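You operate a simulated robot arm through the tools that you are given. There is no shell and no other tool. Be economical: measure what you need, move in short steps, check, and stop when the job is done.

Carry out the task below with a simulated two-armed robot. There is one attempt and no reset: what you move stays moved.

JOB
Switch the muted sound bar over to AUX at volume 3, television off.
Fine: volume to 0 before you lift the mute; use the keys on the sets.

Only the result counts: the job must be done as asked and must still hold three seconds after the hand-in. Knocking over, shifting, dropping, spilling or breaking anything else fails it.

ROBOT AND FRAMES
Two 7-joint arms with fingered hands on one trunk, on a base that drives. Base frame: it is fixed to the floor where the robot stands at the start and does not move with it; the origin is under the middle of the robot, x ahead of it, y to its left, z up. Units: m, degrees, N and s.
The left shoulder is at the start at [0.08, 0.197, 1.452], the right one opposite. Places, roughly: big red tray [0.5, -1.5, 0.5]; black plug [0.5, -1.25, 0.75]; black switch [0.5, -1.6, 0.8]; blue key [0.5, 0.4, 0.4]; cell door [0.4, 0.4, 0.4]; dimmer [0.7, -1.6, 1.2]; gold switch [0.5, -1.5, 0.8]; green key [0.6, 0.4, 0.4]; grey plug [0.5, -1.5, 0.75]; grey switch [0.5, -1.4, 0.8]; input key [0.6, -0.5, 1.1]; mute key [0.5, -0.5, 0.9]; red key [0.5, 0.4, 0.4]; reel knob [0.6, 0.8, 0.8]; sound bar [0.6, -0.2, 0.9]; sound bar key [0.5, -0.6, 0.9]. Payload 4 kg a hand.
The TCP of each hand is the grasp point between the finger pads, 0.026 m short of the fingertips. In the tool frame z runs along the fingers and y along their closing line. The gripper opens to 0.132 m. The gripper's body begins 0.073 m behind the TCP. The gripper is a hand of 4 fingers: y runs from the thumb to the fingers, the wrist lies at [0, 0, -0.239] in the tool frame, and closing takes about 1.5 s.
Orientation is told as [roll, pitch, yaw] about the base's x, y, z axes, in that order, counted from this pose: with the fingers straight down and closing along the base's y, the tool's x points along the base's -x, its y along +y and its z along -z.

CONTROLS
- The arms move only by the tool send_rows. It takes "left_series", "right_series" or both (then of equal length, played together; a hand with none holds still); each is a list of rows, each a list of 6 numbers: the shift along the base's x, y, z in units of 50 mm (1.0 is 50 mm), then the turn, a rotation vector about the base's x, y, z in units of 6 degrees (1.0 is 6 degrees). In form: [[dx, dy, dz, wx, wy, wz], ...]. A call has 1 to 10 rows; each row shifts and turns the commanded pose from where the row before left it. "left_fingers" and "right_fingers" are, for a hand that has rows, the opening, from 0 (shut) to 1 (fully open), set as the call begins (left out, the last holds). A call with a number of a shift or a turn outside -1 to 1 is refused whole. A row lasts 0.2 s, in which the tool goes at most 0.05 m and 8.6 degrees; a call with a longer step from one row to the next is refused whole, and so is a gripper value outside its range. A pose out of reach is approached as far as the arm can. The call stops where the force on the tool passes 40 N (or 10 N more than at its start, if that is more) or the arm is blocked; 0.2 s more then pass. The fingers move at their own pace (about 0.072 m/s each) and stop on an object; they squeeze with about 31 N. The grip force told is the motor's: it shows also when the fingers shut on nothing. Time passes only in rows, and 0.2 s behind the last, so rows that do not move let the fingers close. It gives the time, the measured TCP pose, the force on the tool (base axes), the opening and the grip force at its end, in the units of the frame above (readings bear some noise), with the torque about the TCP (base axes, N m) and any sound that the robot's microphone picked up.
- Cameras (640 x 400 px; columns grow to the right, rows downward): "scene" is now at [0.087, 0.0034, 1.5887]; the picture's right is [0.05, -1.00, -0.00], its down [-0.92, -0.05, -0.38] and it looks along [0.38, 0.02, -0.92] (base axes); focal length 273 px, centre (320, 200). "left" rides on the left gripper at [-0.068, 0.002, -0.097] in its tool frame; the picture's right is [-0.03, -1.00, 0.00], its down [0.82, -0.02, -0.58] and it looks along [0.58, -0.01, 0.82] (tool axes); focal length 270 px, centre (320, 200). "right" rides on the right gripper at [0.068, 0.002, -0.097] in its tool frame; the picture's right is [-0.03, 1.00, 0.00], its down [-0.82, -0.02, -0.58] and it looks along [-0.58, -0.01, 0.82] (tool axes); focal length 270 px, centre (320, 200). There is no depth. A picture from a camera that has moved, and an enlarged one, comes with that camera's place and axes in the base frame and with its lens.
- capture(camera): a new picture of that camera. No time passes.
- slide_trunk(by): slides the trunk up (or, below 0, down) by that many m; the arms and the scene camera ride with it, the base frame stays. It gives what a move gives, with no picture.
- steer(legs): drives the robot by 1 to 6 legs, each [ahead, left, turn to the left] in m, m and degrees, along the robot's own axes; the way and the turn of a leg run together, so that a leg with both is an arc; at most 1.5 m and 180 degrees a leg. The arms and the cameras ride along, it lands a little off, and it stops where it bumps. It gives what a move gives.
- finger_targets(finger1, finger2, finger3, thumb_bend, hand): sets how far each is bent, from 0 (flat) to 1 (curled in); at 0.3 the hand is open as for a grip, at 0.7 the pads meet at the TCP. One left out holds its place. A second passes; each finger stops where it meets its share of the squeeze, and holds until it gets a number again. A gripper value or a shape takes the hand back. It gives what a move gives, with no picture; readings hold the bend of each and the force on the fingers (four entries, about 0 where the hand has none), thumb and palm.
- grasp_type(shape, hand): the hand has 4 fingers and takes this shape, open, in about a second: jaw (thumb against the fingers, like two jaws); tri (thumb and two fingers); tip (a fingertip pinch); poke (one finger out to press); point (the index stretched); flat (the hand flat); cup (the hand cupped); fist (a fist). The gripper value then closes the fingers along that shape, each until it touches; the sizes above hold for jaw. It gives what a move gives, with no picture.
- head_to(pan, tilt): turns the head with the scene camera to pan (to the left, within 86 degrees either way) and tilt (down, from -29 to 69), counted from straight ahead of the robot. It gives what a move gives.
- inspect(camera, box): a new picture of the part [left, top, right, bottom] of that camera's present view, enlarged. No time passes.
- hand_in(): hands the job in; it is judged then, once.

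Work in short steps. Places have to be worked out from the pictures, the camera data and where the tool is seen: move nearer, look again, correct. Check each grasp and each placing, and mend what went wrong. You have 120 turns and 108 pictures in all, those below and enlarged ones among them. Open the grippers and draw the arms clear of the work before you hand the job in, unless the task says otherwise; then end with one line.

The tools are called after "Request:" as name(argument=value, ...) on one line, values as JSON. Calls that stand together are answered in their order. send_rows: Moves the arms, as the interface text tells. Its arguments: {"type":"object","properties":{"left_series":{"type":"array"},"left_fingers":{"type":"number"},"right_series":{"type":"array"},"right_fingers":{"type":"number"}},"required":[]} The other tools are called the same way: slide_trunk (by) slides the trunk up or down; grasp_type (shape, hand) gives the hand a shape; finger_targets (finger1, finger2, finger3, thumb_bend, hand) moves the fingers one by one; steer (legs) drives the base; head_to (pan, tilt) turns the head that bears the scene camera; capture (camera) takes a picture; inspect (camera, box) takes an enlarged picture of a part of a camera's view; hand_in () hands the job in.

At the start:

```text
time: 0.0
left_ee_pos: [0.387, -0.0343, 1.011]
left_ee_rot: [0.1, -0.1, 0.0]
left_ft_force: [-0.5, -0.2, 0.0]
left_moment: [-0.02, 0.01, -0.02]
left_width: 0.1318
left_finger_force: 0.0
left_shape: jaw
left_bend: [0.3, 0.3, 0.3, 0.3]
left_finger forces: [0.0, 0.0, 0.1, 0.0, 0.0, 0.1]
right_ee_pos: [0.3423, -0.3874, 1.0641]
right_ee_rot: [-6.5, -8.5, 2.0]
right_ft_force: [-0.1, 0.3, -0.6]
right_moment: [-0.04, -0.01, -0.02]
right_width: 0.132
right_finger_force: 0.0
right_shape: jaw
right_bend: [0.3, 0.3, 0.3, 0.3]
right_finger forces: [0.1, 0.1, 0.0, 0.0, 0.0, 0.0]
trunk travel left (down, up): [-0.75, 0.09]
robot x, y, heading: [0.0018, -0.0014, -0.0]
head pan, tilt: [2.8, 67.6]
```

scene: 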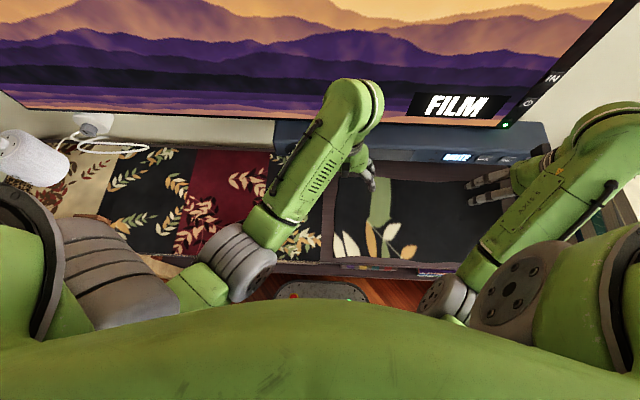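
right: 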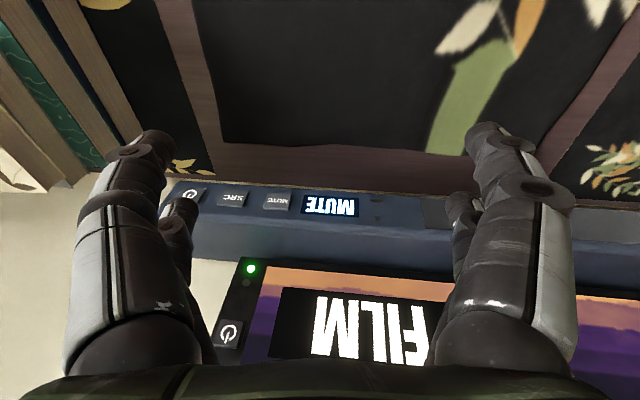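
left: 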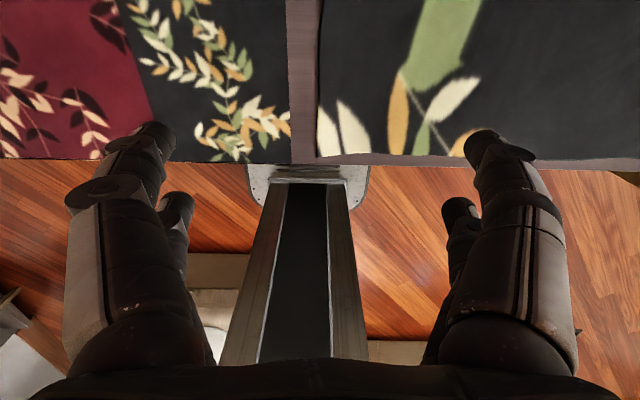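

The sound bar shows MUTE and the TV shows FILM. I turn the head to see the sets face on.

Request:
head_to(pan=-30, tilt=40)

Request:
capture(camera="scene")

Request:
inspect(camera="right", box=[140, 160, 480, 370])

```text
time: 1.0
left_ee_pos: [0.3853, -0.0341, 1.0051]
left_ee_rot: [-0.1, -0.1, 0.0]
left_ft_force: [-0.7, -0.4, 0.0]
left_moment: [-0.03, -0.01, 0.01]
left_width: 0.1321
left_finger_force: 0.1
left_shape: jaw
left_bend: [0.3, 0.3, 0.3, 0.3]
left_finger forces: [0.0, 0.0, 0.0, 0.1, 0.0, 0.0]
right_ee_pos: [0.347, -0.3877, 1.0601]
right_ee_rot: [-6.9, -9.0, 2.5]
right_ft_force: [-0.5, -0.5, -0.6]
right_moment: [-0.03, 0.02, 0.01]
right_width: 0.1317
right_finger_force: 0.1
right_shape: jaw
right_bend: [0.3, 0.3, 0.3, 0.3]
right_finger forces: [0.1, 0.1, 0.0, 0.0, 0.0, 0.0]
trunk travel left (down, up): [-0.75, 0.09]
robot x, y, heading: [0.0002, 0.0012, 0.2]
head pan, tilt: [-30.0, 40.0]
```

```text
104 pictures are left
camera scene: at [0.1033, -0.0418, 1.6174], right [-0.5, -0.87, 0.0], down [-0.56, 0.32, -0.77], along [0.66, -0.38, -0.64], focal length 273 px, centre (320, 200)
```

scene: 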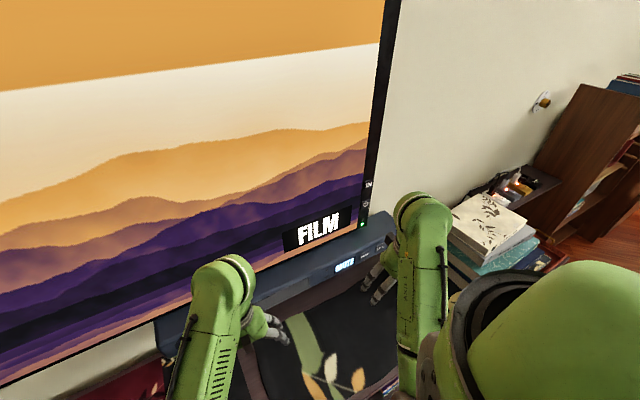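

```text
1.88 times, centred on (310, 265) of right
camera zoom: at [0.264, -0.3773, 1.1435], right [0.0, 0.99, -0.12], down [0.71, 0.08, 0.7], along [0.7, -0.08, -0.71], focal length 509 px, centre (339, 78)
```

zoom: 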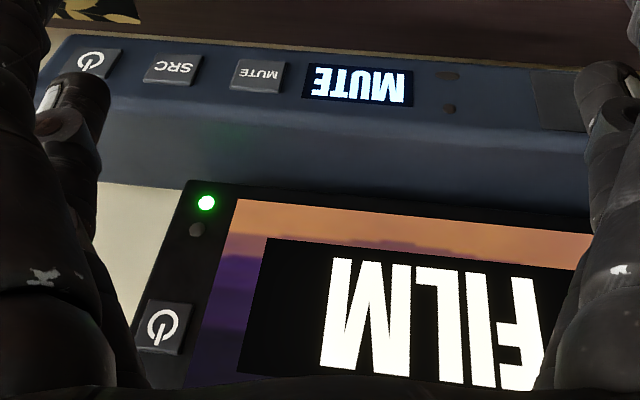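

I shape the right hand to poke, and draw it back a little to free the view.

Request:
grasp_type(shape="poke", hand="right")

Request:
send_rows(right_series=[[-1, 0, 0, 0, -1, 0], [-1, 0, 0, 0, -1, 0], [0, 0, 0, 0, -1, 0], [0, 0, 0, 0, -1, 0]], left_series=[[-1, 1, 0, 0, 0, 0], [-1, 1, 0, 0, 0, 0], [-1, 0, 0, 0, 0, 0], [0, 0, 0, 0, 0, 0]])

Request:
capture(camera="right")

Request:
capture(camera="scene")

```text
time: 1.9
left_ee_pos: [0.3857, -0.034, 1.0019]
left_ee_rot: [0.0, 0.0, 0.0]
left_ft_force: [0.7, 1.0, -0.6]
left_moment: [-0.03, -0.02, 0.02]
left_width: 0.132
left_finger_force: 0.0
left_shape: jaw
left_bend: [0.3, 0.3, 0.3, 0.3]
left_finger forces: [0.1, 0.0, 0.1, 0.0, 0.0, 0.0]
right_ee_pos: [0.3494, -0.3879, 1.0594]
right_ee_rot: [-7.4, -9.5, 2.5]
right_ft_force: [0.1, 0.0, 0.9]
right_moment: [-0.02, 0.03, -0.02]
right_width: 0.0
right_finger_force: 0.1
right_shape: poke
right_bend: [1.0, 1.0, 1.0, 0.34]
right_finger forces: [0.0, 0.0, 0.0, 0.1, 0.1, 0.1]
trunk travel left (down, up): [-0.75, 0.09]
robot x, y, heading: [0.0003, -0.0013, -0.0]
head pan, tilt: [-30.0, 40.0]
```

```text
refused: row 1 steps farther than a row can; nothing moved
```

```text
102 pictures are left
camera right: at [0.2653, -0.3779, 1.1427], right [0.0, 0.99, -0.12], down [0.71, 0.08, 0.7], along [0.71, -0.09, -0.7], focal length 270 px, centre (320, 200)
```

right: 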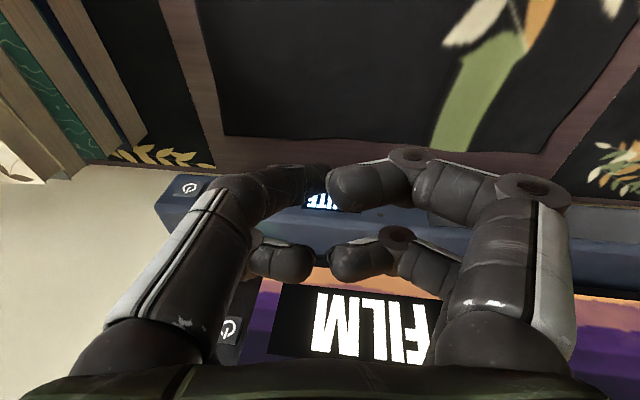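

```text
101 pictures are left
camera scene: at [0.1032, -0.0419, 1.6136], right [-0.5, -0.87, 0.0], down [-0.56, 0.32, -0.77], along [0.66, -0.38, -0.64], focal length 273 px, centre (320, 200)
```

scene: 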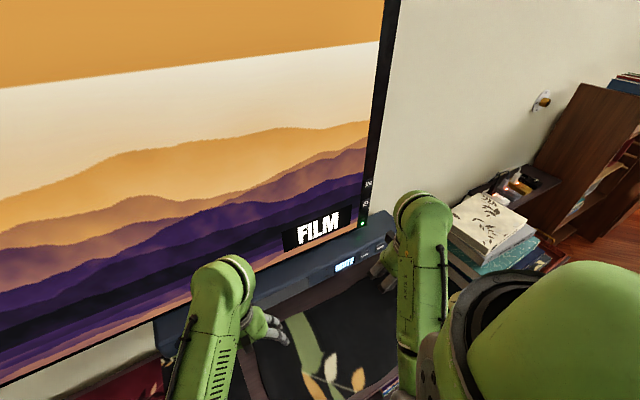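

The poke shape has the fingers curled in my view. I retract both arms with smaller steps, then look.

Request:
send_rows(right_series=[[-0.9, 0, 0, 0, -1, 0], [-0.9, 0, 0, 0, -1, 0], [0, 0, 0, 0, -1, 0], [0, 0, 0, 0, -1, 0]], left_series=[[-0.6, 0.6, 0, 0, 0, 0], [-0.6, 0.6, 0, 0, 0, 0], [-0.6, 0.6, 0, 0, 0, 0], [-0.6, 0.6, 0, 0, 0, 0]])

Request:
capture(camera="right")

Request:
capture(camera="scene")

```text
time: 2.4
left_ee_pos: [0.3437, 0.0114, 1.0001]
left_ee_rot: [-0.2, -0.2, 0.0]
left_ft_force: [-0.2, 0.3, -0.2]
left_moment: [-0.03, -0.02, -0.01]
left_width: 0.1318
left_finger_force: 0.1
left_shape: jaw
left_bend: [0.3, 0.3, 0.3, 0.3]
left_finger forces: [0.0, 0.0, 0.0, 0.0, 0.1, 0.0]
right_ee_pos: [0.3537, -0.3543, 1.105]
right_ee_rot: [-15.5, -22.5, 19.6]
right_ft_force: [-0.4, 0.1, -0.1]
right_moment: [0.01, 0.0, 0.02]
right_width: 0.0
right_finger_force: 0.1
right_shape: poke
right_bend: [1.0, 1.0, 1.0, 0.34]
right_finger forces: [0.1, 0.1, 0.1, 0.0, 0.1, 0.1]
trunk travel left (down, up): [-0.75, 0.09]
robot x, y, heading: [0.0008, -0.0008, -0.0]
head pan, tilt: [-30.0, 40.0]
stopped in row 2 (right hand): the arm was blocked; the commanded pose is now the measured one
```

```text
100 pictures are left
camera right: at [0.253, -0.3612, 1.1642], right [-0.2, 0.95, -0.24], down [0.46, 0.31, 0.83], along [0.86, 0.06, -0.5], focal length 270 px, centre (320, 200)
```

right: 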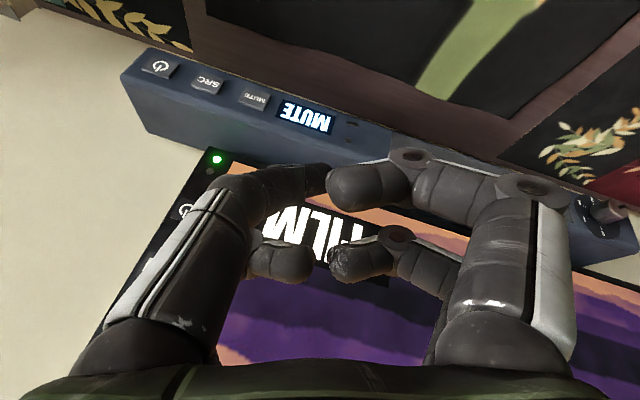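

```text
99 pictures are left
camera scene: at [0.0983, -0.0378, 1.611], right [-0.5, -0.87, 0.0], down [-0.55, 0.32, -0.77], along [0.67, -0.38, -0.64], focal length 273 px, centre (320, 200)
```

scene: 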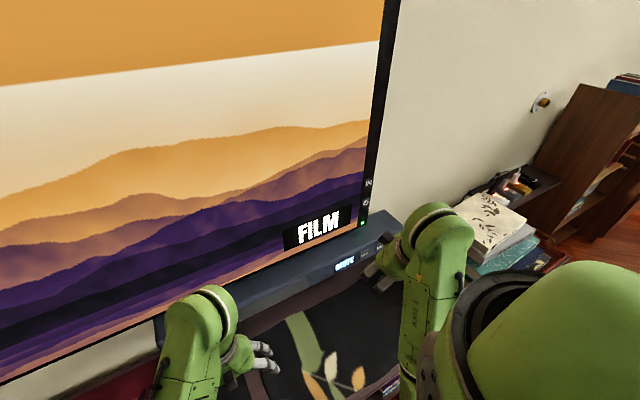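

A knob sits at the bar's left end, which I take as the volume. I drive back to get room and view everything from the front.

Request:
steer(legs=[[-0.35, 0, 0]])

Request:
head_to(pan=-15, tilt=38)

Request:
capture(camera="scene")

Request:
capture(camera="right")

```text
time: 4.7
left_ee_pos: [0.0005, 0.0061, 0.9998]
left_ee_rot: [0.1, 0.1, -0.2]
left_ft_force: [-0.2, -0.9, 0.5]
left_moment: [-0.04, 0.01, 0.0]
left_width: 0.1319
left_finger_force: 0.0
left_shape: jaw
left_bend: [0.3, 0.3, 0.3, 0.3]
left_finger forces: [0.0, 0.0, 0.0, 0.0, 0.0, 0.0]
right_ee_pos: [0.0104, -0.3565, 1.1025]
right_ee_rot: [-14.9, -22.2, 19.0]
right_ft_force: [-0.3, 0.6, 0.6]
right_moment: [0.0, -0.02, -0.02]
right_width: 0.0001
right_finger_force: 0.1
right_shape: poke
right_bend: [1.0, 1.0, 1.0, 0.34]
right_finger forces: [0.0, 0.0, 0.0, 0.1, 0.0, 0.0]
trunk travel left (down, up): [-0.75, 0.09]
robot x, y, heading: [-0.3463, 0.0022, -0.3]
head pan, tilt: [-30.0, 40.0]
```

```text
time: 5.4
left_ee_pos: [-0.0021, 0.006, 0.9994]
left_ee_rot: [0.0, 0.0, -0.2]
left_ft_force: [1.0, -0.3, 0.7]
left_moment: [0.03, 0.01, -0.01]
left_width: 0.1318
left_finger_force: 0.1
left_shape: jaw
left_bend: [0.3, 0.3, 0.3, 0.3]
left_finger forces: [0.0, 0.0, 0.0, 0.0, 0.1, 0.1]
right_ee_pos: [0.0082, -0.3564, 1.1045]
right_ee_rot: [-15.1, -22.1, 19.0]
right_ft_force: [0.4, -0.3, 0.4]
right_moment: [0.04, 0.0, 0.0]
right_width: 0.0003
right_finger_force: 0.2
right_shape: poke
right_bend: [1.0, 1.0, 1.0, 0.34]
right_finger forces: [0.0, 0.0, 0.1, 0.1, 0.0, 0.0]
trunk travel left (down, up): [-0.75, 0.09]
robot x, y, heading: [-0.3485, 0.0003, 0.2]
head pan, tilt: [-15.0, 38.0]
```

```text
98 pictures are left
camera scene: at [-0.2354, -0.0218, 1.6152], right [-0.26, -0.96, 0.0], down [-0.59, 0.16, -0.79], along [0.76, -0.21, -0.62], focal length 273 px, centre (320, 200)
```

scene: 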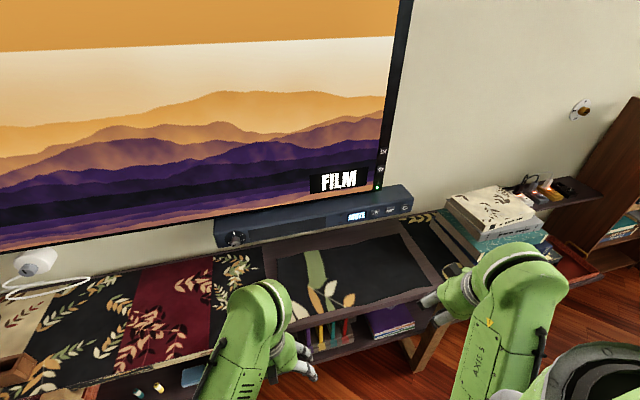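

```text
97 pictures are left
camera right: at [-0.0933, -0.3644, 1.1632], right [-0.2, 0.95, -0.23], down [0.47, 0.3, 0.83], along [0.86, 0.06, -0.51], focal length 270 px, centre (320, 200)
```

right: 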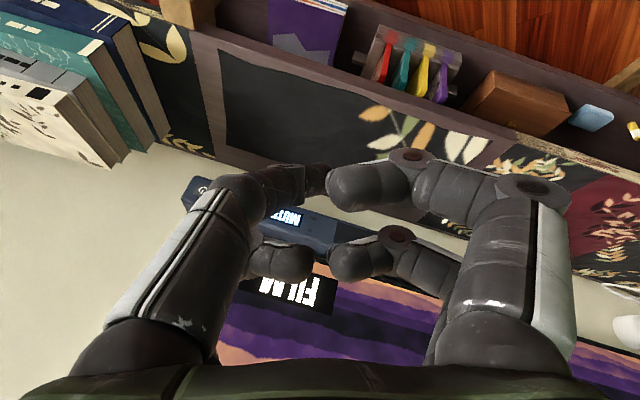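

Request:
inspect(camera="scene", box=[200, 140, 430, 270])

```text
2.78 times, centred on (315, 205) of scene
camera zoom: at [-0.2354, -0.0218, 1.6152], right [-0.26, -0.96, 0.0], down [-0.59, 0.16, -0.79], along [0.76, -0.21, -0.62], focal length 760 px, centre (334, 186)
```

zoom: 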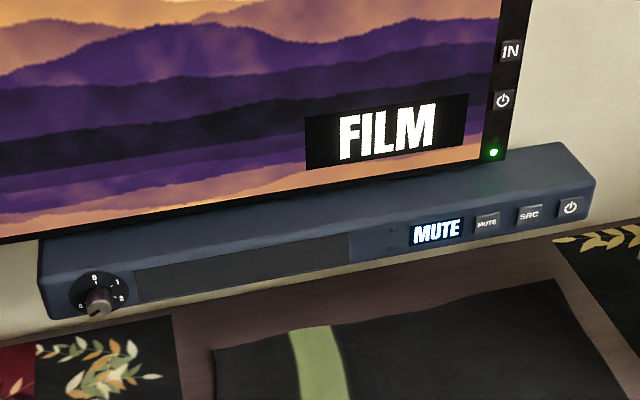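

Geometry: mute ≈ (0.54,-0.47,0.865), SRC y≈-0.54, TV power ≈ (0.60,-0.50,1.04), knob ≈ (0.52,0.09,0.855). I check what the poke hand really looks like.

Request:
inspect(camera="scene", box=[400, 230, 560, 330])

Request:
grasp_type(shape="point", hand="right")

Request:
capture(camera="right")

Request:
inspect(camera="scene", box=[400, 230, 560, 330])

```text
4.00 times, centred on (480, 280) of scene
camera zoom: at [-0.2354, -0.0218, 1.6152], right [-0.26, -0.96, 0.0], down [-0.59, 0.16, -0.79], along [0.76, -0.21, -0.62], focal length 1093 px, centre (-320, -120)
```

zoom: 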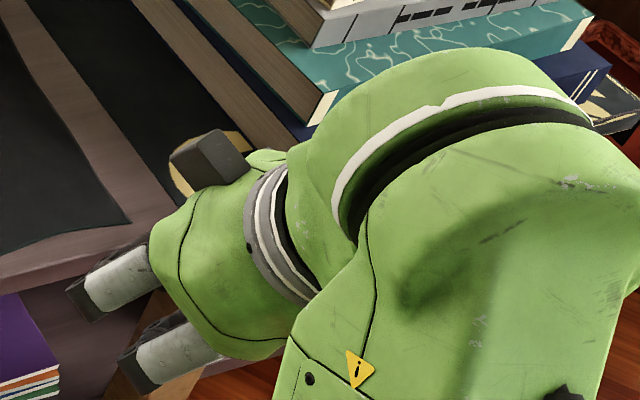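

```text
time: 6.3
left_ee_pos: [-0.001, 0.006, 0.9998]
left_ee_rot: [0.0, 0.0, -0.3]
left_ft_force: [-0.5, 0.0, -0.2]
left_moment: [0.0, 0.02, 0.01]
left_width: 0.1318
left_finger_force: 0.0
left_shape: jaw
left_bend: [0.3, 0.3, 0.3, 0.3]
left_finger forces: [0.0, 0.0, 0.0, 0.1, 0.1, 0.1]
right_ee_pos: [0.0085, -0.3576, 1.1042]
right_ee_rot: [-15.0, -22.2, 19.0]
right_ft_force: [-0.1, 1.2, 0.6]
right_moment: [-0.02, 0.02, -0.01]
right_width: 0.0003
right_finger_force: 0.1
right_shape: point
right_bend: [0.24, 0.99, 1.0, 0.39]
right_finger forces: [0.1, 0.0, 0.0, 0.1, 0.1, 0.0]
trunk travel left (down, up): [-0.75, 0.09]
robot x, y, heading: [-0.3504, 0.0032, -0.6]
head pan, tilt: [-15.0, 38.0]
```

```text
94 pictures are left
camera right: at [-0.0932, -0.3643, 1.1631], right [-0.2, 0.95, -0.23], down [0.47, 0.3, 0.83], along [0.86, 0.06, -0.51], focal length 270 px, centre (320, 200)
```

right: 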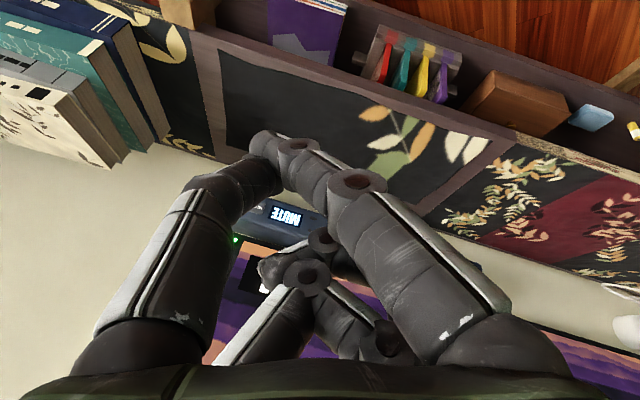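

```text
4.00 times, centred on (480, 280) of scene
camera zoom: at [-0.2351, -0.0216, 1.6151], right [-0.26, -0.96, 0.0], down [-0.59, 0.16, -0.79], along [0.76, -0.21, -0.62], focal length 1093 px, centre (-320, -120)
```

zoom: 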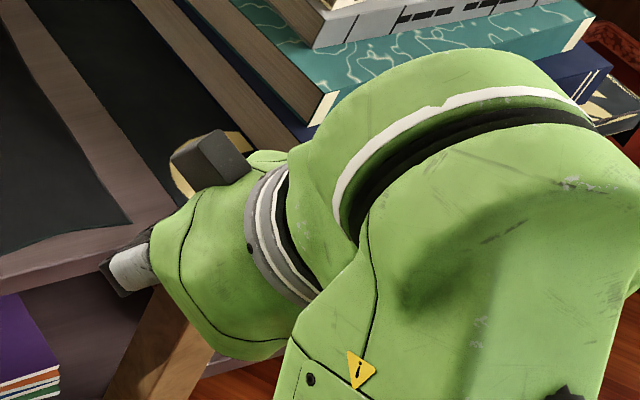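

The finger geometry is unclear, so I look at a closed jaw, whose tip position is specified (0.026 m beyond the TCP).

Request:
grasp_type(shape="tip", hand="right")

Request:
send_rows(right_series=[[0, 0, 0, 0, 0, 0], [0, 0, 0, 0, 0, 0], [0, 0, 0, 0, 0, 0], [0, 0, 0, 0, 0, 0], [0, 0, 0, 0, 0, 0], [0, 0, 0, 0, 0, 0], [0, 0, 0, 0, 0, 0]], right_fingers=0)

Request:
capture(camera="right")

Request:
grasp_type(shape="jaw", hand="right")

Request:
send_rows(right_series=[[0, 0, 0, 0, 0, 0], [0, 0, 0, 0, 0, 0], [0, 0, 0, 0, 0, 0], [0, 0, 0, 0, 0, 0], [0, 0, 0, 0, 0, 0], [0, 0, 0, 0, 0, 0], [0, 0, 0, 0, 0, 0]], right_fingers=0)

Request:
capture(camera="right")

```text
time: 7.2
left_ee_pos: [-0.0017, 0.0064, 0.9987]
left_ee_rot: [0.0, 0.0, -0.2]
left_ft_force: [-0.8, 0.5, 0.4]
left_moment: [0.01, 0.0, -0.01]
left_width: 0.132
left_finger_force: 0.1
left_shape: jaw
left_bend: [0.3, 0.3, 0.3, 0.3]
left_finger forces: [0.0, 0.1, 0.0, 0.1, 0.0, 0.0]
right_ee_pos: [0.008, -0.3568, 1.104]
right_ee_rot: [-15.0, -22.1, 19.1]
right_ft_force: [0.7, 0.3, -0.7]
right_moment: [0.01, 0.02, 0.0]
right_width: 0.1318
right_finger_force: 0.1
right_shape: tip
right_bend: [0.3, 0.3, 0.3, 0.3]
right_finger forces: [0.1, 0.1, 0.0, 0.0, 0.0, 0.0]
trunk travel left (down, up): [-0.75, 0.09]
robot x, y, heading: [-0.349, -0.002, -0.3]
head pan, tilt: [-15.0, 38.0]
```

```text
time: 8.8
left_ee_pos: [-0.0021, 0.0058, 1.0002]
left_ee_rot: [0.0, 0.0, -0.2]
left_ft_force: [0.5, -0.5, -0.2]
left_moment: [0.04, -0.03, 0.0]
left_width: 0.1321
left_finger_force: 0.0
left_shape: jaw
left_bend: [0.3, 0.3, 0.3, 0.3]
left_finger forces: [0.1, 0.0, 0.0, 0.0, 0.0, 0.1]
right_ee_pos: [0.0088, -0.3569, 1.103]
right_ee_rot: [-15.0, -22.2, 19.1]
right_ft_force: [-0.7, 0.7, 1.3]
right_moment: [0.02, 0.01, -0.04]
right_width: 0.0001
right_finger_force: 30.8
right_shape: tip
right_bend: [0.62, 0.63, 0.63, 0.7]
right_finger forces: [0.0, 0.0, 0.1, 0.1, 0.0, 0.0]
trunk travel left (down, up): [-0.75, 0.09]
robot x, y, heading: [-0.3468, -0.0028, 0.2]
head pan, tilt: [-15.0, 38.0]
```

```text
92 pictures are left
camera right: at [-0.0932, -0.3643, 1.163], right [-0.2, 0.95, -0.23], down [0.47, 0.3, 0.83], along [0.86, 0.06, -0.51], focal length 270 px, centre (320, 200)
```

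right: 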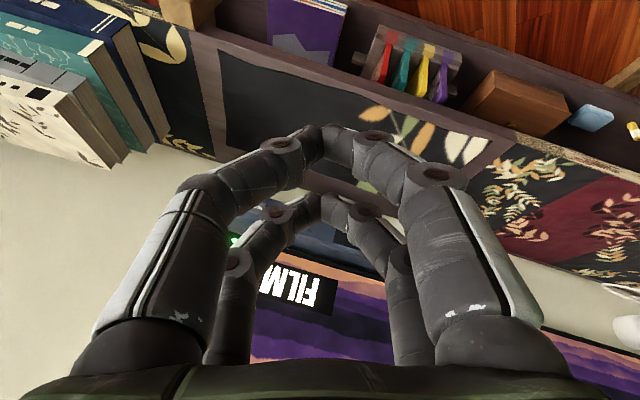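

```text
time: 9.7
left_ee_pos: [-0.0024, 0.0063, 0.9997]
left_ee_rot: [0.0, 0.0, -0.2]
left_ft_force: [-0.9, 0.3, -1.0]
left_moment: [0.03, 0.0, -0.01]
left_width: 0.1318
left_finger_force: 0.1
left_shape: jaw
left_bend: [0.3, 0.3, 0.3, 0.3]
left_finger forces: [0.0, 0.1, 0.0, 0.0, 0.0, 0.1]
right_ee_pos: [0.0086, -0.3578, 1.1038]
right_ee_rot: [-15.1, -22.2, 19.1]
right_ft_force: [0.4, 0.2, 0.8]
right_moment: [0.02, -0.01, 0.01]
right_width: 0.1319
right_finger_force: 0.0
right_shape: jaw
right_bend: [0.3, 0.3, 0.3, 0.3]
right_finger forces: [0.1, 0.1, 0.0, 0.0, 0.1, 0.0]
trunk travel left (down, up): [-0.75, 0.09]
robot x, y, heading: [-0.3465, 0.0011, -0.3]
head pan, tilt: [-15.0, 38.0]
```

```text
time: 11.3
left_ee_pos: [-0.0017, 0.0061, 0.9995]
left_ee_rot: [0.0, -0.1, -0.2]
left_ft_force: [0.9, -0.1, 1.0]
left_moment: [0.02, -0.02, -0.01]
left_width: 0.1317
left_finger_force: 0.0
left_shape: jaw
left_bend: [0.3, 0.3, 0.3, 0.3]
left_finger forces: [0.0, 0.0, 0.0, 0.1, 0.1, 0.1]
right_ee_pos: [0.0083, -0.3568, 1.1036]
right_ee_rot: [-14.9, -22.2, 19.1]
right_ft_force: [0.2, 0.4, -0.6]
right_moment: [-0.01, 0.03, 0.0]
right_width: 0.0001
right_finger_force: 31.0
right_shape: jaw
right_bend: [0.62, 0.63, 0.63, 0.7]
right_finger forces: [0.0, 0.1, 0.0, 0.0, 0.0, 0.0]
trunk travel left (down, up): [-0.75, 0.09]
robot x, y, heading: [-0.3489, 0.0006, -0.2]
head pan, tilt: [-15.0, 38.0]
```

```text
91 pictures are left
camera right: at [-0.0932, -0.3643, 1.163], right [-0.2, 0.95, -0.23], down [0.47, 0.3, 0.83], along [0.86, 0.06, -0.51], focal length 270 px, centre (320, 200)
```

right: 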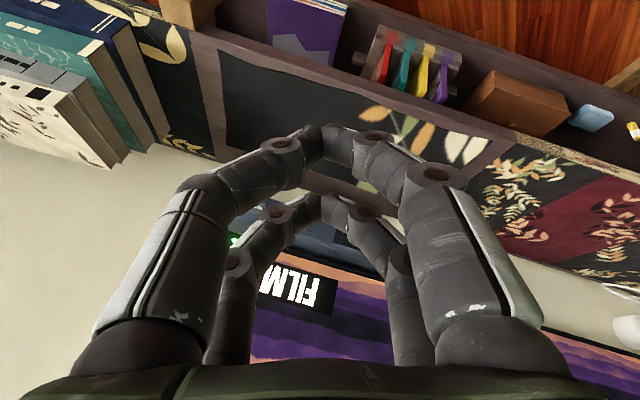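

Closed fingers form two pairs at ±0.025 m along tool x. Pointing 45° down, the far pair leads and its tip lies ≈0.036 m ahead of the TCP; I'll press with that. First I set that orientation, also moving the right hand to y=-0.5.

Request:
send_rows(right_series=[[0, -0.4, 0, 0, 0, -0.79], [0, -0.4, 0, 0, 0, -0.79], [0, -0.4, 0, 0, 0, -0.79], [0, -0.4, 0, 0, 0, -0.79], [0, -0.4, 0, 0.773, 0, 0.313], [0, -0.4, 0, 0.773, 0, 0.313], [0, -0.4, 0, 0.773, 0, 0.313]])

Request:
send_rows(right_series=[[0, 0, 0, 0, -0.96, 0], [0, 0, 0, 0, -0.96, 0], [0, 0, 0, 0, -0.96, 0], [0, 0, 0, 0, -0.96, 0], [0, 0, 0, 0, 0, 0]])

```text
time: 12.9
left_ee_pos: [-0.0019, 0.0067, 0.9986]
left_ee_rot: [0.1, 0.1, -0.4]
left_ft_force: [0.0, -0.1, -0.1]
left_moment: [0.01, 0.02, -0.01]
left_width: 0.1316
left_finger_force: 0.1
left_shape: jaw
left_bend: [0.3, 0.3, 0.3, 0.3]
left_finger forces: [0.0, 0.0, 0.0, 0.1, 0.1, 0.0]
right_ee_pos: [0.0071, -0.4979, 1.1022]
right_ee_rot: [0.2, -22.2, 0.0]
right_ft_force: [-0.6, 0.3, 0.2]
right_moment: [0.0, 0.0, -0.03]
right_width: 0.0001
right_finger_force: 30.5
right_shape: jaw
right_bend: [0.62, 0.63, 0.63, 0.7]
right_finger forces: [0.0, 0.0, 0.0, 0.1, 0.0, 0.1]
trunk travel left (down, up): [-0.75, 0.09]
robot x, y, heading: [-0.3542, 0.0011, -0.3]
head pan, tilt: [-15.0, 38.0]
```

```text
time: 14.1
left_ee_pos: [-0.0021, 0.0059, 0.9997]
left_ee_rot: [0.0, 0.1, -0.2]
left_ft_force: [0.2, 0.2, -0.2]
left_moment: [0.0, 0.0, 0.02]
left_width: 0.1318
left_finger_force: 0.0
left_shape: jaw
left_bend: [0.3, 0.3, 0.3, 0.3]
left_finger forces: [0.0, 0.0, 0.0, 0.0, 0.0, 0.1]
right_ee_pos: [0.0081, -0.4977, 1.1017]
right_ee_rot: [0.0, -45.3, 0.0]
right_ft_force: [0.2, 0.9, -0.2]
right_moment: [-0.04, 0.01, -0.01]
right_width: 0.0
right_finger_force: 30.8
right_shape: jaw
right_bend: [0.62, 0.63, 0.63, 0.7]
right_finger forces: [0.0, 0.0, 0.1, 0.1, 0.0, 0.1]
trunk travel left (down, up): [-0.75, 0.09]
robot x, y, heading: [-0.3437, 0.0017, -0.0]
head pan, tilt: [-15.0, 38.0]
```

Orientation is right. I drive 0.2 m ahead, then extend the right hand to near the TV power key and look.

Request:
steer(legs=[[0.2, 0, 0]])

Request:
send_rows(right_series=[[0.8, 0, -0.2, 0, 0, 0], [0.8, 0, -0.2, 0, 0, 0], [0.8, 0, -0.2, 0, 0, 0], [0.8, 0, -0.2, 0, 0, 0], [0.8, 0, -0.2, 0, 0, 0], [0.4, 0, -0.2, 0, 0, 0]])

Request:
head_to(pan=-35, tilt=38)

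Request:
capture(camera="right")

Request:
capture(camera="scene")

```text
time: 15.7
left_ee_pos: [0.1958, 0.006, 1.0012]
left_ee_rot: [0.1, -0.2, -0.2]
left_ft_force: [0.1, 1.1, 0.7]
left_moment: [0.01, -0.04, 0.01]
left_width: 0.1318
left_finger_force: 0.1
left_shape: jaw
left_bend: [0.3, 0.3, 0.3, 0.3]
left_finger forces: [0.0, 0.0, 0.1, 0.0, 0.1, 0.1]
right_ee_pos: [0.2046, -0.4983, 1.1035]
right_ee_rot: [0.1, -45.5, 0.1]
right_ft_force: [0.1, 0.5, 0.8]
right_moment: [0.01, -0.01, 0.0]
right_width: 0.0
right_finger_force: 30.9
right_shape: jaw
right_bend: [0.62, 0.63, 0.63, 0.7]
right_finger forces: [0.1, 0.0, 0.0, 0.0, 0.0, 0.1]
trunk travel left (down, up): [-0.75, 0.09]
robot x, y, heading: [-0.1448, -0.001, -0.5]
head pan, tilt: [-15.0, 38.0]
```

```text
time: 17.1
left_ee_pos: [0.1977, 0.0066, 0.9989]
left_ee_rot: [0.0, 0.2, -0.2]
left_ft_force: [-0.1, 0.1, 0.2]
left_moment: [0.0, -0.01, -0.02]
left_width: 0.132
left_finger_force: 0.2
left_shape: jaw
left_bend: [0.3, 0.3, 0.3, 0.3]
left_finger forces: [0.0, 0.0, 0.0, 0.1, 0.0, 0.0]
right_ee_pos: [0.4031, -0.4727, 1.0983]
right_ee_rot: [0.0, -45.2, 0.0]
right_ft_force: [0.4, 0.2, -0.4]
right_moment: [-0.02, 0.02, -0.01]
right_width: 0.0
right_finger_force: 31.2
right_shape: jaw
right_bend: [0.62, 0.63, 0.63, 0.7]
right_finger forces: [0.0, 0.0, 0.0, 0.0, 0.1, 0.1]
right hand out of reach, approached as far as the arm can: row 2, 3, 4, 5, 6
trunk travel left (down, up): [-0.75, 0.09]
robot x, y, heading: [-0.1478, 0.0014, -0.4]
head pan, tilt: [-15.0, 38.0]
```

```text
time: 18.0
left_ee_pos: [0.198, 0.0068, 0.9999]
left_ee_rot: [-0.1, 0.0, -0.1]
left_ft_force: [-1.1, 0.5, -1.0]
left_moment: [0.04, 0.0, 0.02]
left_width: 0.1321
left_finger_force: 0.1
left_shape: jaw
left_bend: [0.3, 0.3, 0.3, 0.3]
left_finger forces: [0.0, 0.0, 0.0, 0.0, 0.0, 0.1]
right_ee_pos: [0.4036, -0.4713, 1.0978]
right_ee_rot: [-0.1, -45.2, 0.0]
right_ft_force: [0.4, -0.1, 0.0]
right_moment: [0.0, 0.0, -0.03]
right_width: 0.0004
right_finger_force: 31.3
right_shape: jaw
right_bend: [0.62, 0.63, 0.63, 0.7]
right_finger forces: [0.1, 0.0, 0.0, 0.0, 0.0, 0.0]
trunk travel left (down, up): [-0.75, 0.09]
robot x, y, heading: [-0.147, -0.0001, -0.2]
head pan, tilt: [-35.0, 38.0]
```

```text
90 pictures are left
camera right: at [0.2862, -0.4707, 1.1176], right [0.02, 1.0, 0.02], down [0.16, -0.02, 0.99], along [0.99, -0.01, -0.17], focal length 270 px, centre (320, 200)
```

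right: 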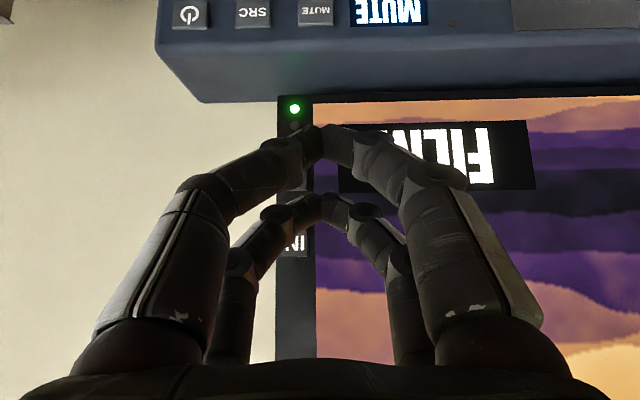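

```text
89 pictures are left
camera scene: at [-0.0471, -0.0495, 1.6153], right [-0.58, -0.82, 0.0], down [-0.5, 0.35, -0.79], along [0.64, -0.45, -0.62], focal length 273 px, centre (320, 200)
```

scene: 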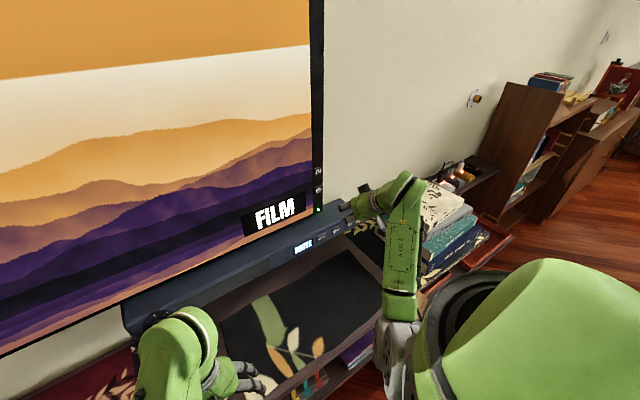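

Arm reach is short (~0.45 m shoulder to wrist). I pull the hand in, then shift the base right 0.25 and ahead 0.12 so the right arm faces the keys (TV power ≈ (0.60,-0.503,1.03)).

Request:
send_rows(right_series=[[-0.7, 0.6, 0, 0, 0, 0], [-0.7, 0.6, 0, 0, 0, 0], [-0.7, 0.6, 0, 0, 0, 0], [-0.4, 0.6, 0, 0, 0, 0], [0, 0.6, 0, 0, 0, 0], [0, 0, 0, 0, 0, 0]])

Request:
steer(legs=[[0, -0.25, 0], [0.12, 0, 0]])

Request:
capture(camera="right")

```text
time: 19.4
left_ee_pos: [0.1995, 0.0047, 0.9999]
left_ee_rot: [0.0, 0.1, -0.2]
left_ft_force: [-0.6, 0.9, -0.1]
left_moment: [-0.01, -0.01, 0.02]
left_width: 0.1318
left_finger_force: 0.0
left_shape: jaw
left_bend: [0.3, 0.3, 0.3, 0.3]
left_finger forces: [0.0, 0.0, 0.1, 0.0, 0.0, 0.0]
right_ee_pos: [0.2749, -0.3244, 1.0975]
right_ee_rot: [0.0, -45.2, 0.1]
right_ft_force: [0.3, -0.1, 0.8]
right_moment: [-0.01, -0.01, 0.0]
right_width: 0.0003
right_finger_force: 31.3
right_shape: jaw
right_bend: [0.62, 0.63, 0.63, 0.7]
right_finger forces: [0.0, 0.0, 0.0, 0.0, 0.0, 0.0]
trunk travel left (down, up): [-0.75, 0.09]
robot x, y, heading: [-0.1461, 0.0041, -0.1]
head pan, tilt: [-35.0, 38.0]
```

```text
time: 22.0
left_ee_pos: [0.3157, -0.2453, 1.0008]
left_ee_rot: [0.1, -0.1, -0.5]
left_ft_force: [-0.2, -1.1, 1.1]
left_moment: [0.04, -0.05, 0.01]
left_width: 0.1321
left_finger_force: 0.1
left_shape: jaw
left_bend: [0.3, 0.3, 0.3, 0.3]
left_finger forces: [0.0, 0.1, 0.0, 0.0, 0.1, 0.0]
right_ee_pos: [0.3896, -0.5747, 1.0981]
right_ee_rot: [0.2, -45.5, -0.3]
right_ft_force: [-0.1, -0.4, 0.2]
right_moment: [0.01, -0.03, -0.01]
right_width: 0.0
right_finger_force: 30.6
right_shape: jaw
right_bend: [0.62, 0.63, 0.63, 0.7]
right_finger forces: [0.0, 0.1, 0.0, 0.0, 0.1, 0.0]
trunk travel left (down, up): [-0.75, 0.09]
robot x, y, heading: [-0.0288, -0.2467, -0.5]
head pan, tilt: [-35.0, 38.0]
```

```text
88 pictures are left
camera right: at [0.2736, -0.573, 1.1173], right [0.02, 1.0, 0.02], down [0.16, -0.02, 0.99], along [0.99, -0.02, -0.16], focal length 270 px, centre (320, 200)
```

right: 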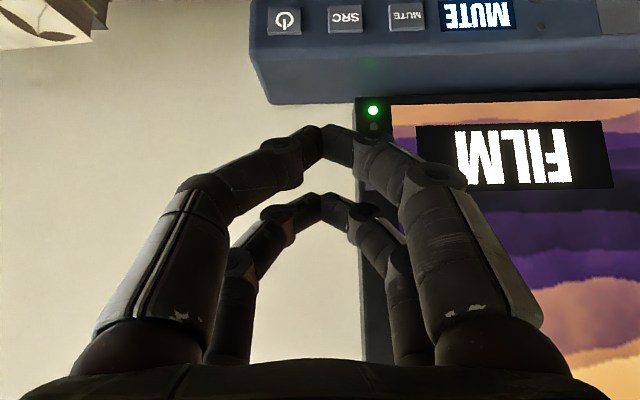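

I move to just before the TV power key: TCP (0.50,-0.505,1.03).

Request:
send_rows(right_series=[[0.5, 0.35, -0.34, 0, 0, 0], [0.5, 0.35, -0.34, 0, 0, 0], [0.5, 0.35, -0.34, 0, 0, 0], [0.5, 0.35, -0.34, 0, 0, 0], [0, 0, 0, 0, 0, 0]])

Request:
capture(camera="right")

Request:
head_to(pan=-25, tilt=45)

Request:
capture(camera="scene")

```text
time: 23.2
left_ee_pos: [0.3167, -0.2455, 0.9998]
left_ee_rot: [0.0, 0.0, -0.4]
left_ft_force: [0.3, 0.5, 0.1]
left_moment: [0.0, -0.04, -0.03]
left_width: 0.1322
left_finger_force: 0.0
left_shape: jaw
left_bend: [0.3, 0.3, 0.3, 0.3]
left_finger forces: [0.0, 0.0, 0.1, 0.0, 0.0, 0.0]
right_ee_pos: [0.4908, -0.5044, 1.0323]
right_ee_rot: [0.0, -45.4, -0.3]
right_ft_force: [0.3, 0.1, 1.2]
right_moment: [0.03, 0.0, 0.0]
right_width: 0.0
right_finger_force: 29.9
right_shape: jaw
right_bend: [0.62, 0.63, 0.63, 0.7]
right_finger forces: [0.1, 0.0, 0.0, 0.0, 0.1, 0.0]
trunk travel left (down, up): [-0.75, 0.09]
robot x, y, heading: [-0.023, -0.2522, -0.5]
head pan, tilt: [-35.0, 38.0]
```

```text
87 pictures are left
camera right: at [0.3746, -0.5024, 1.0504], right [0.02, 1.0, 0.02], down [0.16, -0.02, 0.99], along [0.99, -0.02, -0.16], focal length 270 px, centre (320, 200)
```

right: 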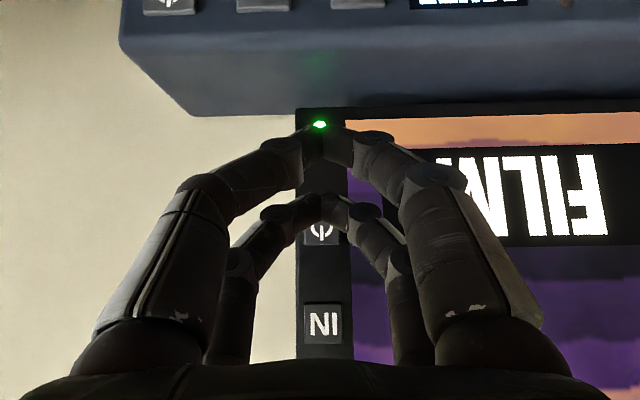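

```text
time: 23.9
left_ee_pos: [0.3177, -0.2441, 0.9992]
left_ee_rot: [0.0, 0.0, -0.5]
left_ft_force: [-1.1, 0.8, 0.6]
left_moment: [0.0, 0.01, -0.02]
left_width: 0.1318
left_finger_force: 0.0
left_shape: jaw
left_bend: [0.3, 0.3, 0.3, 0.3]
left_finger forces: [0.0, 0.0, 0.1, 0.0, 0.0, 0.0]
right_ee_pos: [0.4917, -0.5041, 1.0315]
right_ee_rot: [0.0, -45.3, -0.3]
right_ft_force: [0.7, -0.7, 0.3]
right_moment: [-0.01, 0.02, -0.01]
right_width: 0.0
right_finger_force: 30.9
right_shape: jaw
right_bend: [0.62, 0.63, 0.63, 0.7]
right_finger forces: [0.0, 0.1, 0.0, 0.0, 0.0, 0.0]
trunk travel left (down, up): [-0.75, 0.09]
robot x, y, heading: [-0.0292, -0.2465, -0.3]
head pan, tilt: [-25.0, 45.0]
```

```text
86 pictures are left
camera scene: at [0.0743, -0.2837, 1.6051], right [-0.43, -0.9, 0.0], down [-0.64, 0.31, -0.71], along [0.64, -0.31, -0.71], focal length 273 px, centre (320, 200)
```

scene: 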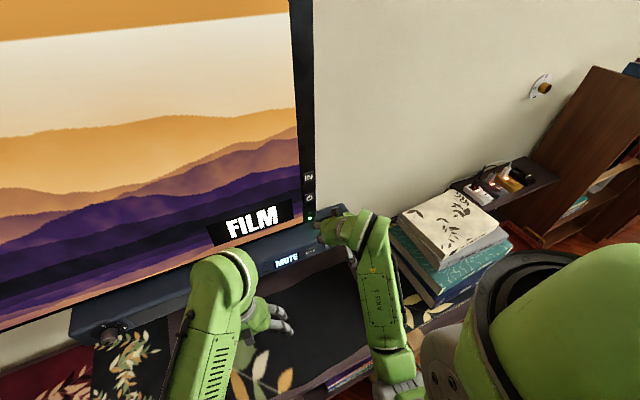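

Power key at ≈ (0.60,-0.505,1.039); tip at ≈ (0.53,·,1.024). Raise 15 mm and approach to about 10 mm off.

Request:
send_rows(right_series=[[0, 0, 0.3, 0, 0, 0], [0.4, 0, 0, 0, 0, 0], [0.4, 0, 0, 0, 0, 0], [0, 0, 0, 0, 0, 0]])

Request:
capture(camera="right")

```text
time: 24.9
left_ee_pos: [0.3175, -0.2454, 1.0001]
left_ee_rot: [0.1, 0.1, -0.5]
left_ft_force: [0.6, -0.5, 0.2]
left_moment: [-0.01, -0.01, -0.03]
left_width: 0.1318
left_finger_force: 0.0
left_shape: jaw
left_bend: [0.3, 0.3, 0.3, 0.3]
left_finger forces: [0.0, 0.0, 0.1, 0.0, 0.0, 0.0]
right_ee_pos: [0.5338, -0.5053, 1.0459]
right_ee_rot: [0.1, -45.2, -0.2]
right_ft_force: [-0.1, -0.8, 0.2]
right_moment: [-0.02, 0.03, -0.01]
right_width: 0.0
right_finger_force: 31.2
right_shape: jaw
right_bend: [0.62, 0.63, 0.63, 0.7]
right_finger forces: [0.0, 0.0, 0.0, 0.1, 0.0, 0.0]
trunk travel left (down, up): [-0.75, 0.09]
robot x, y, heading: [-0.0281, -0.2506, -0.6]
head pan, tilt: [-25.0, 45.0]
```

```text
85 pictures are left
camera right: at [0.4168, -0.5025, 1.0649], right [0.02, 1.0, 0.02], down [0.16, -0.02, 0.99], along [0.99, -0.02, -0.16], focal length 270 px, centre (320, 200)
```

right: 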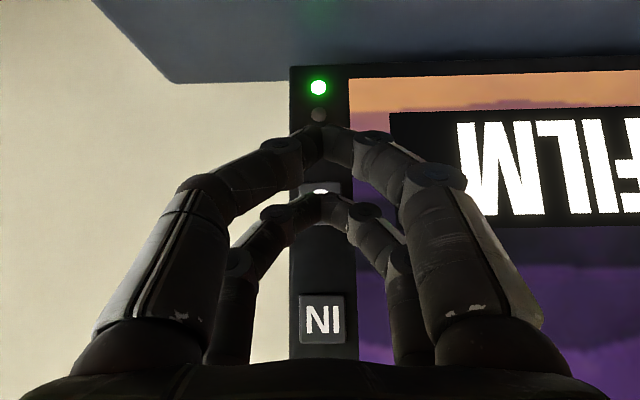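

The key is right behind the far tips. I advance in 5 mm rows until a click or force.

Request:
send_rows(right_series=[[0.1, 0, 0, 0, 0, 0], [0.1, 0, 0, 0, 0, 0], [0.1, 0, 0, 0, 0, 0]])

```text
time: 25.7
left_ee_pos: [0.3183, -0.2449, 0.9995]
left_ee_rot: [0.0, -0.1, -0.5]
left_ft_force: [-0.1, -0.6, 0.4]
left_moment: [-0.01, -0.02, -0.03]
left_width: 0.1319
left_finger_force: 0.0
left_shape: jaw
left_bend: [0.3, 0.3, 0.3, 0.3]
left_finger forces: [0.0, 0.0, 0.1, 0.0, 0.0, 0.0]
right_ee_pos: [0.5476, -0.5052, 1.0445]
right_ee_rot: [0.1, -45.3, -0.4]
right_ft_force: [-0.8, 0.1, 0.5]
right_moment: [0.0, 0.02, 0.01]
right_width: 0.0
right_finger_force: 30.9
right_shape: jaw
right_bend: [0.62, 0.63, 0.63, 0.7]
right_finger forces: [0.0, 0.1, 0.0, 0.0, 0.0, 0.0]
trunk travel left (down, up): [-0.75, 0.09]
robot x, y, heading: [-0.031, -0.2445, -0.5]
head pan, tilt: [-25.0, 45.0]
```

No contact yet; I go on in 4 mm rows.

Request:
send_rows(right_series=[[0.08, 0, 0, 0, 0, 0], [0.08, 0, 0, 0, 0, 0], [0.08, 0, 0, 0, 0, 0]])

Request:
inspect(camera="right", box=[200, 50, 440, 200])

```text
time: 26.5
left_ee_pos: [0.3173, -0.2451, 0.9996]
left_ee_rot: [0.0, 0.1, -0.5]
left_ft_force: [-0.3, 0.1, 0.9]
left_moment: [-0.02, 0.02, -0.03]
left_width: 0.1319
left_finger_force: 0.0
left_shape: jaw
left_bend: [0.3, 0.3, 0.3, 0.3]
left_finger forces: [0.1, 0.0, 0.0, 0.1, 0.0, 0.0]
right_ee_pos: [0.5604, -0.5037, 1.0455]
right_ee_rot: [0.1, -45.2, -0.4]
right_ft_force: [-0.4, -0.3, 0.3]
right_moment: [0.0, 0.03, -0.01]
right_width: 0.0001
right_finger_force: 30.8
right_shape: jaw
right_bend: [0.62, 0.63, 0.63, 0.7]
right_finger forces: [0.0, 0.0, 0.0, 0.1, 0.0, 0.0]
trunk travel left (down, up): [-0.75, 0.09]
robot x, y, heading: [-0.0305, -0.2504, -0.8]
head pan, tilt: [-25.0, 45.0]
```

```text
2.67 times, centred on (320, 125) of right
camera zoom: at [0.4438, -0.5022, 1.064], right [0.02, 1.0, 0.02], down [0.16, -0.02, 0.99], along [0.99, -0.02, -0.17], focal length 721 px, centre (320, 400)
```

zoom: 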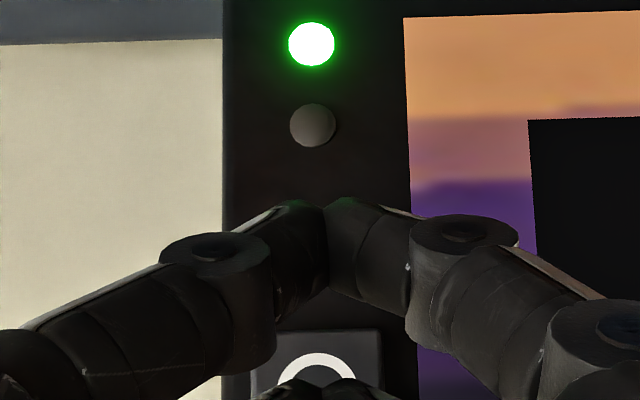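

Request:
send_rows(right_series=[[0.08, 0, 0, 0, 0, 0], [0.08, 0, 0, 0, 0, 0]])

Request:
inspect(camera="right", box=[200, 50, 440, 200])

```text
time: 27.1
left_ee_pos: [0.318, -0.2446, 0.9993]
left_ee_rot: [0.0, 0.1, -0.6]
left_ft_force: [-0.2, 0.4, 0.3]
left_moment: [0.01, -0.01, -0.03]
left_width: 0.1321
left_finger_force: 0.1
left_shape: jaw
left_bend: [0.3, 0.3, 0.3, 0.3]
left_finger forces: [0.0, 0.1, 0.0, 0.1, 0.1, 0.0]
right_ee_pos: [0.5688, -0.5038, 1.0441]
right_ee_rot: [-0.1, -45.2, -0.3]
right_ft_force: [-0.7, 0.2, -0.2]
right_moment: [0.02, -0.01, 0.01]
right_width: 0.0
right_finger_force: 31.1
right_shape: jaw
right_bend: [0.62, 0.63, 0.63, 0.7]
right_finger forces: [0.1, 0.0, 0.0, 0.0, 0.0, 0.0]
trunk travel left (down, up): [-0.75, 0.09]
robot x, y, heading: [-0.0301, -0.2463, -0.6]
head pan, tilt: [-25.0, 45.0]
```

```text
2.67 times, centred on (320, 125) of right
camera zoom: at [0.4526, -0.5021, 1.0632], right [0.02, 1.0, 0.02], down [0.16, -0.02, 0.99], along [0.99, -0.02, -0.16], focal length 721 px, centre (320, 400)
```

zoom: 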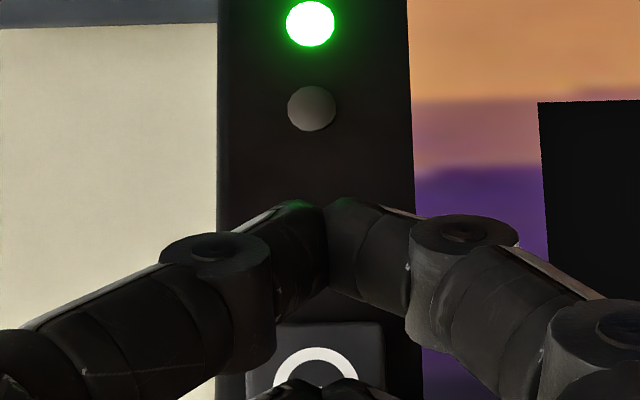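

TV face is at ≈0.61; keep going in 3 mm rows.

Request:
send_rows(right_series=[[0.06, 0, 0, 0, 0, 0], [0.06, 0, 0, 0, 0, 0], [0.06, 0, 0, 0, 0, 0]])

Request:
capture(camera="right")

```text
time: 27.9
left_ee_pos: [0.3172, -0.2443, 1.0002]
left_ee_rot: [-0.1, 0.0, -0.5]
left_ft_force: [0.0, 0.9, 0.0]
left_moment: [-0.02, 0.02, 0.0]
left_width: 0.1317
left_finger_force: 0.1
left_shape: jaw
left_bend: [0.3, 0.3, 0.3, 0.3]
left_finger forces: [0.1, 0.0, 0.1, 0.0, 0.1, 0.0]
right_ee_pos: [0.5779, -0.5036, 1.0449]
right_ee_rot: [0.1, -45.3, -0.4]
right_ft_force: [-0.7, 1.1, 0.6]
right_moment: [-0.03, 0.02, -0.02]
right_width: 0.0
right_finger_force: 31.1
right_shape: jaw
right_bend: [0.62, 0.63, 0.63, 0.7]
right_finger forces: [0.0, 0.0, 0.1, 0.0, 0.0, 0.1]
trunk travel left (down, up): [-0.75, 0.09]
robot x, y, heading: [-0.0299, -0.2461, -0.6]
head pan, tilt: [-25.0, 45.0]
heard: click
```

```text
82 pictures are left
camera right: at [0.4605, -0.5019, 1.0635], right [0.02, 1.0, 0.02], down [0.16, -0.02, 0.99], along [0.99, -0.02, -0.17], focal length 270 px, centre (320, 200)
```

right: 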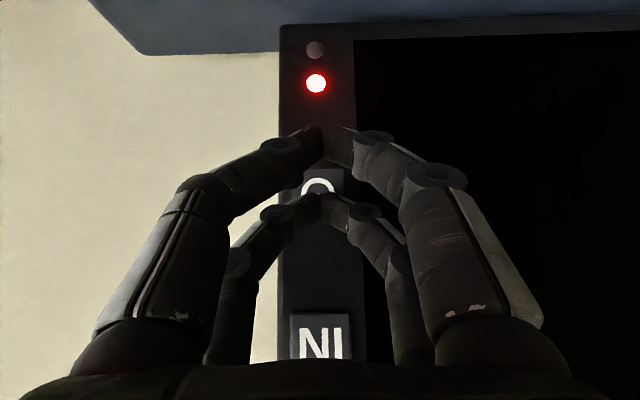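

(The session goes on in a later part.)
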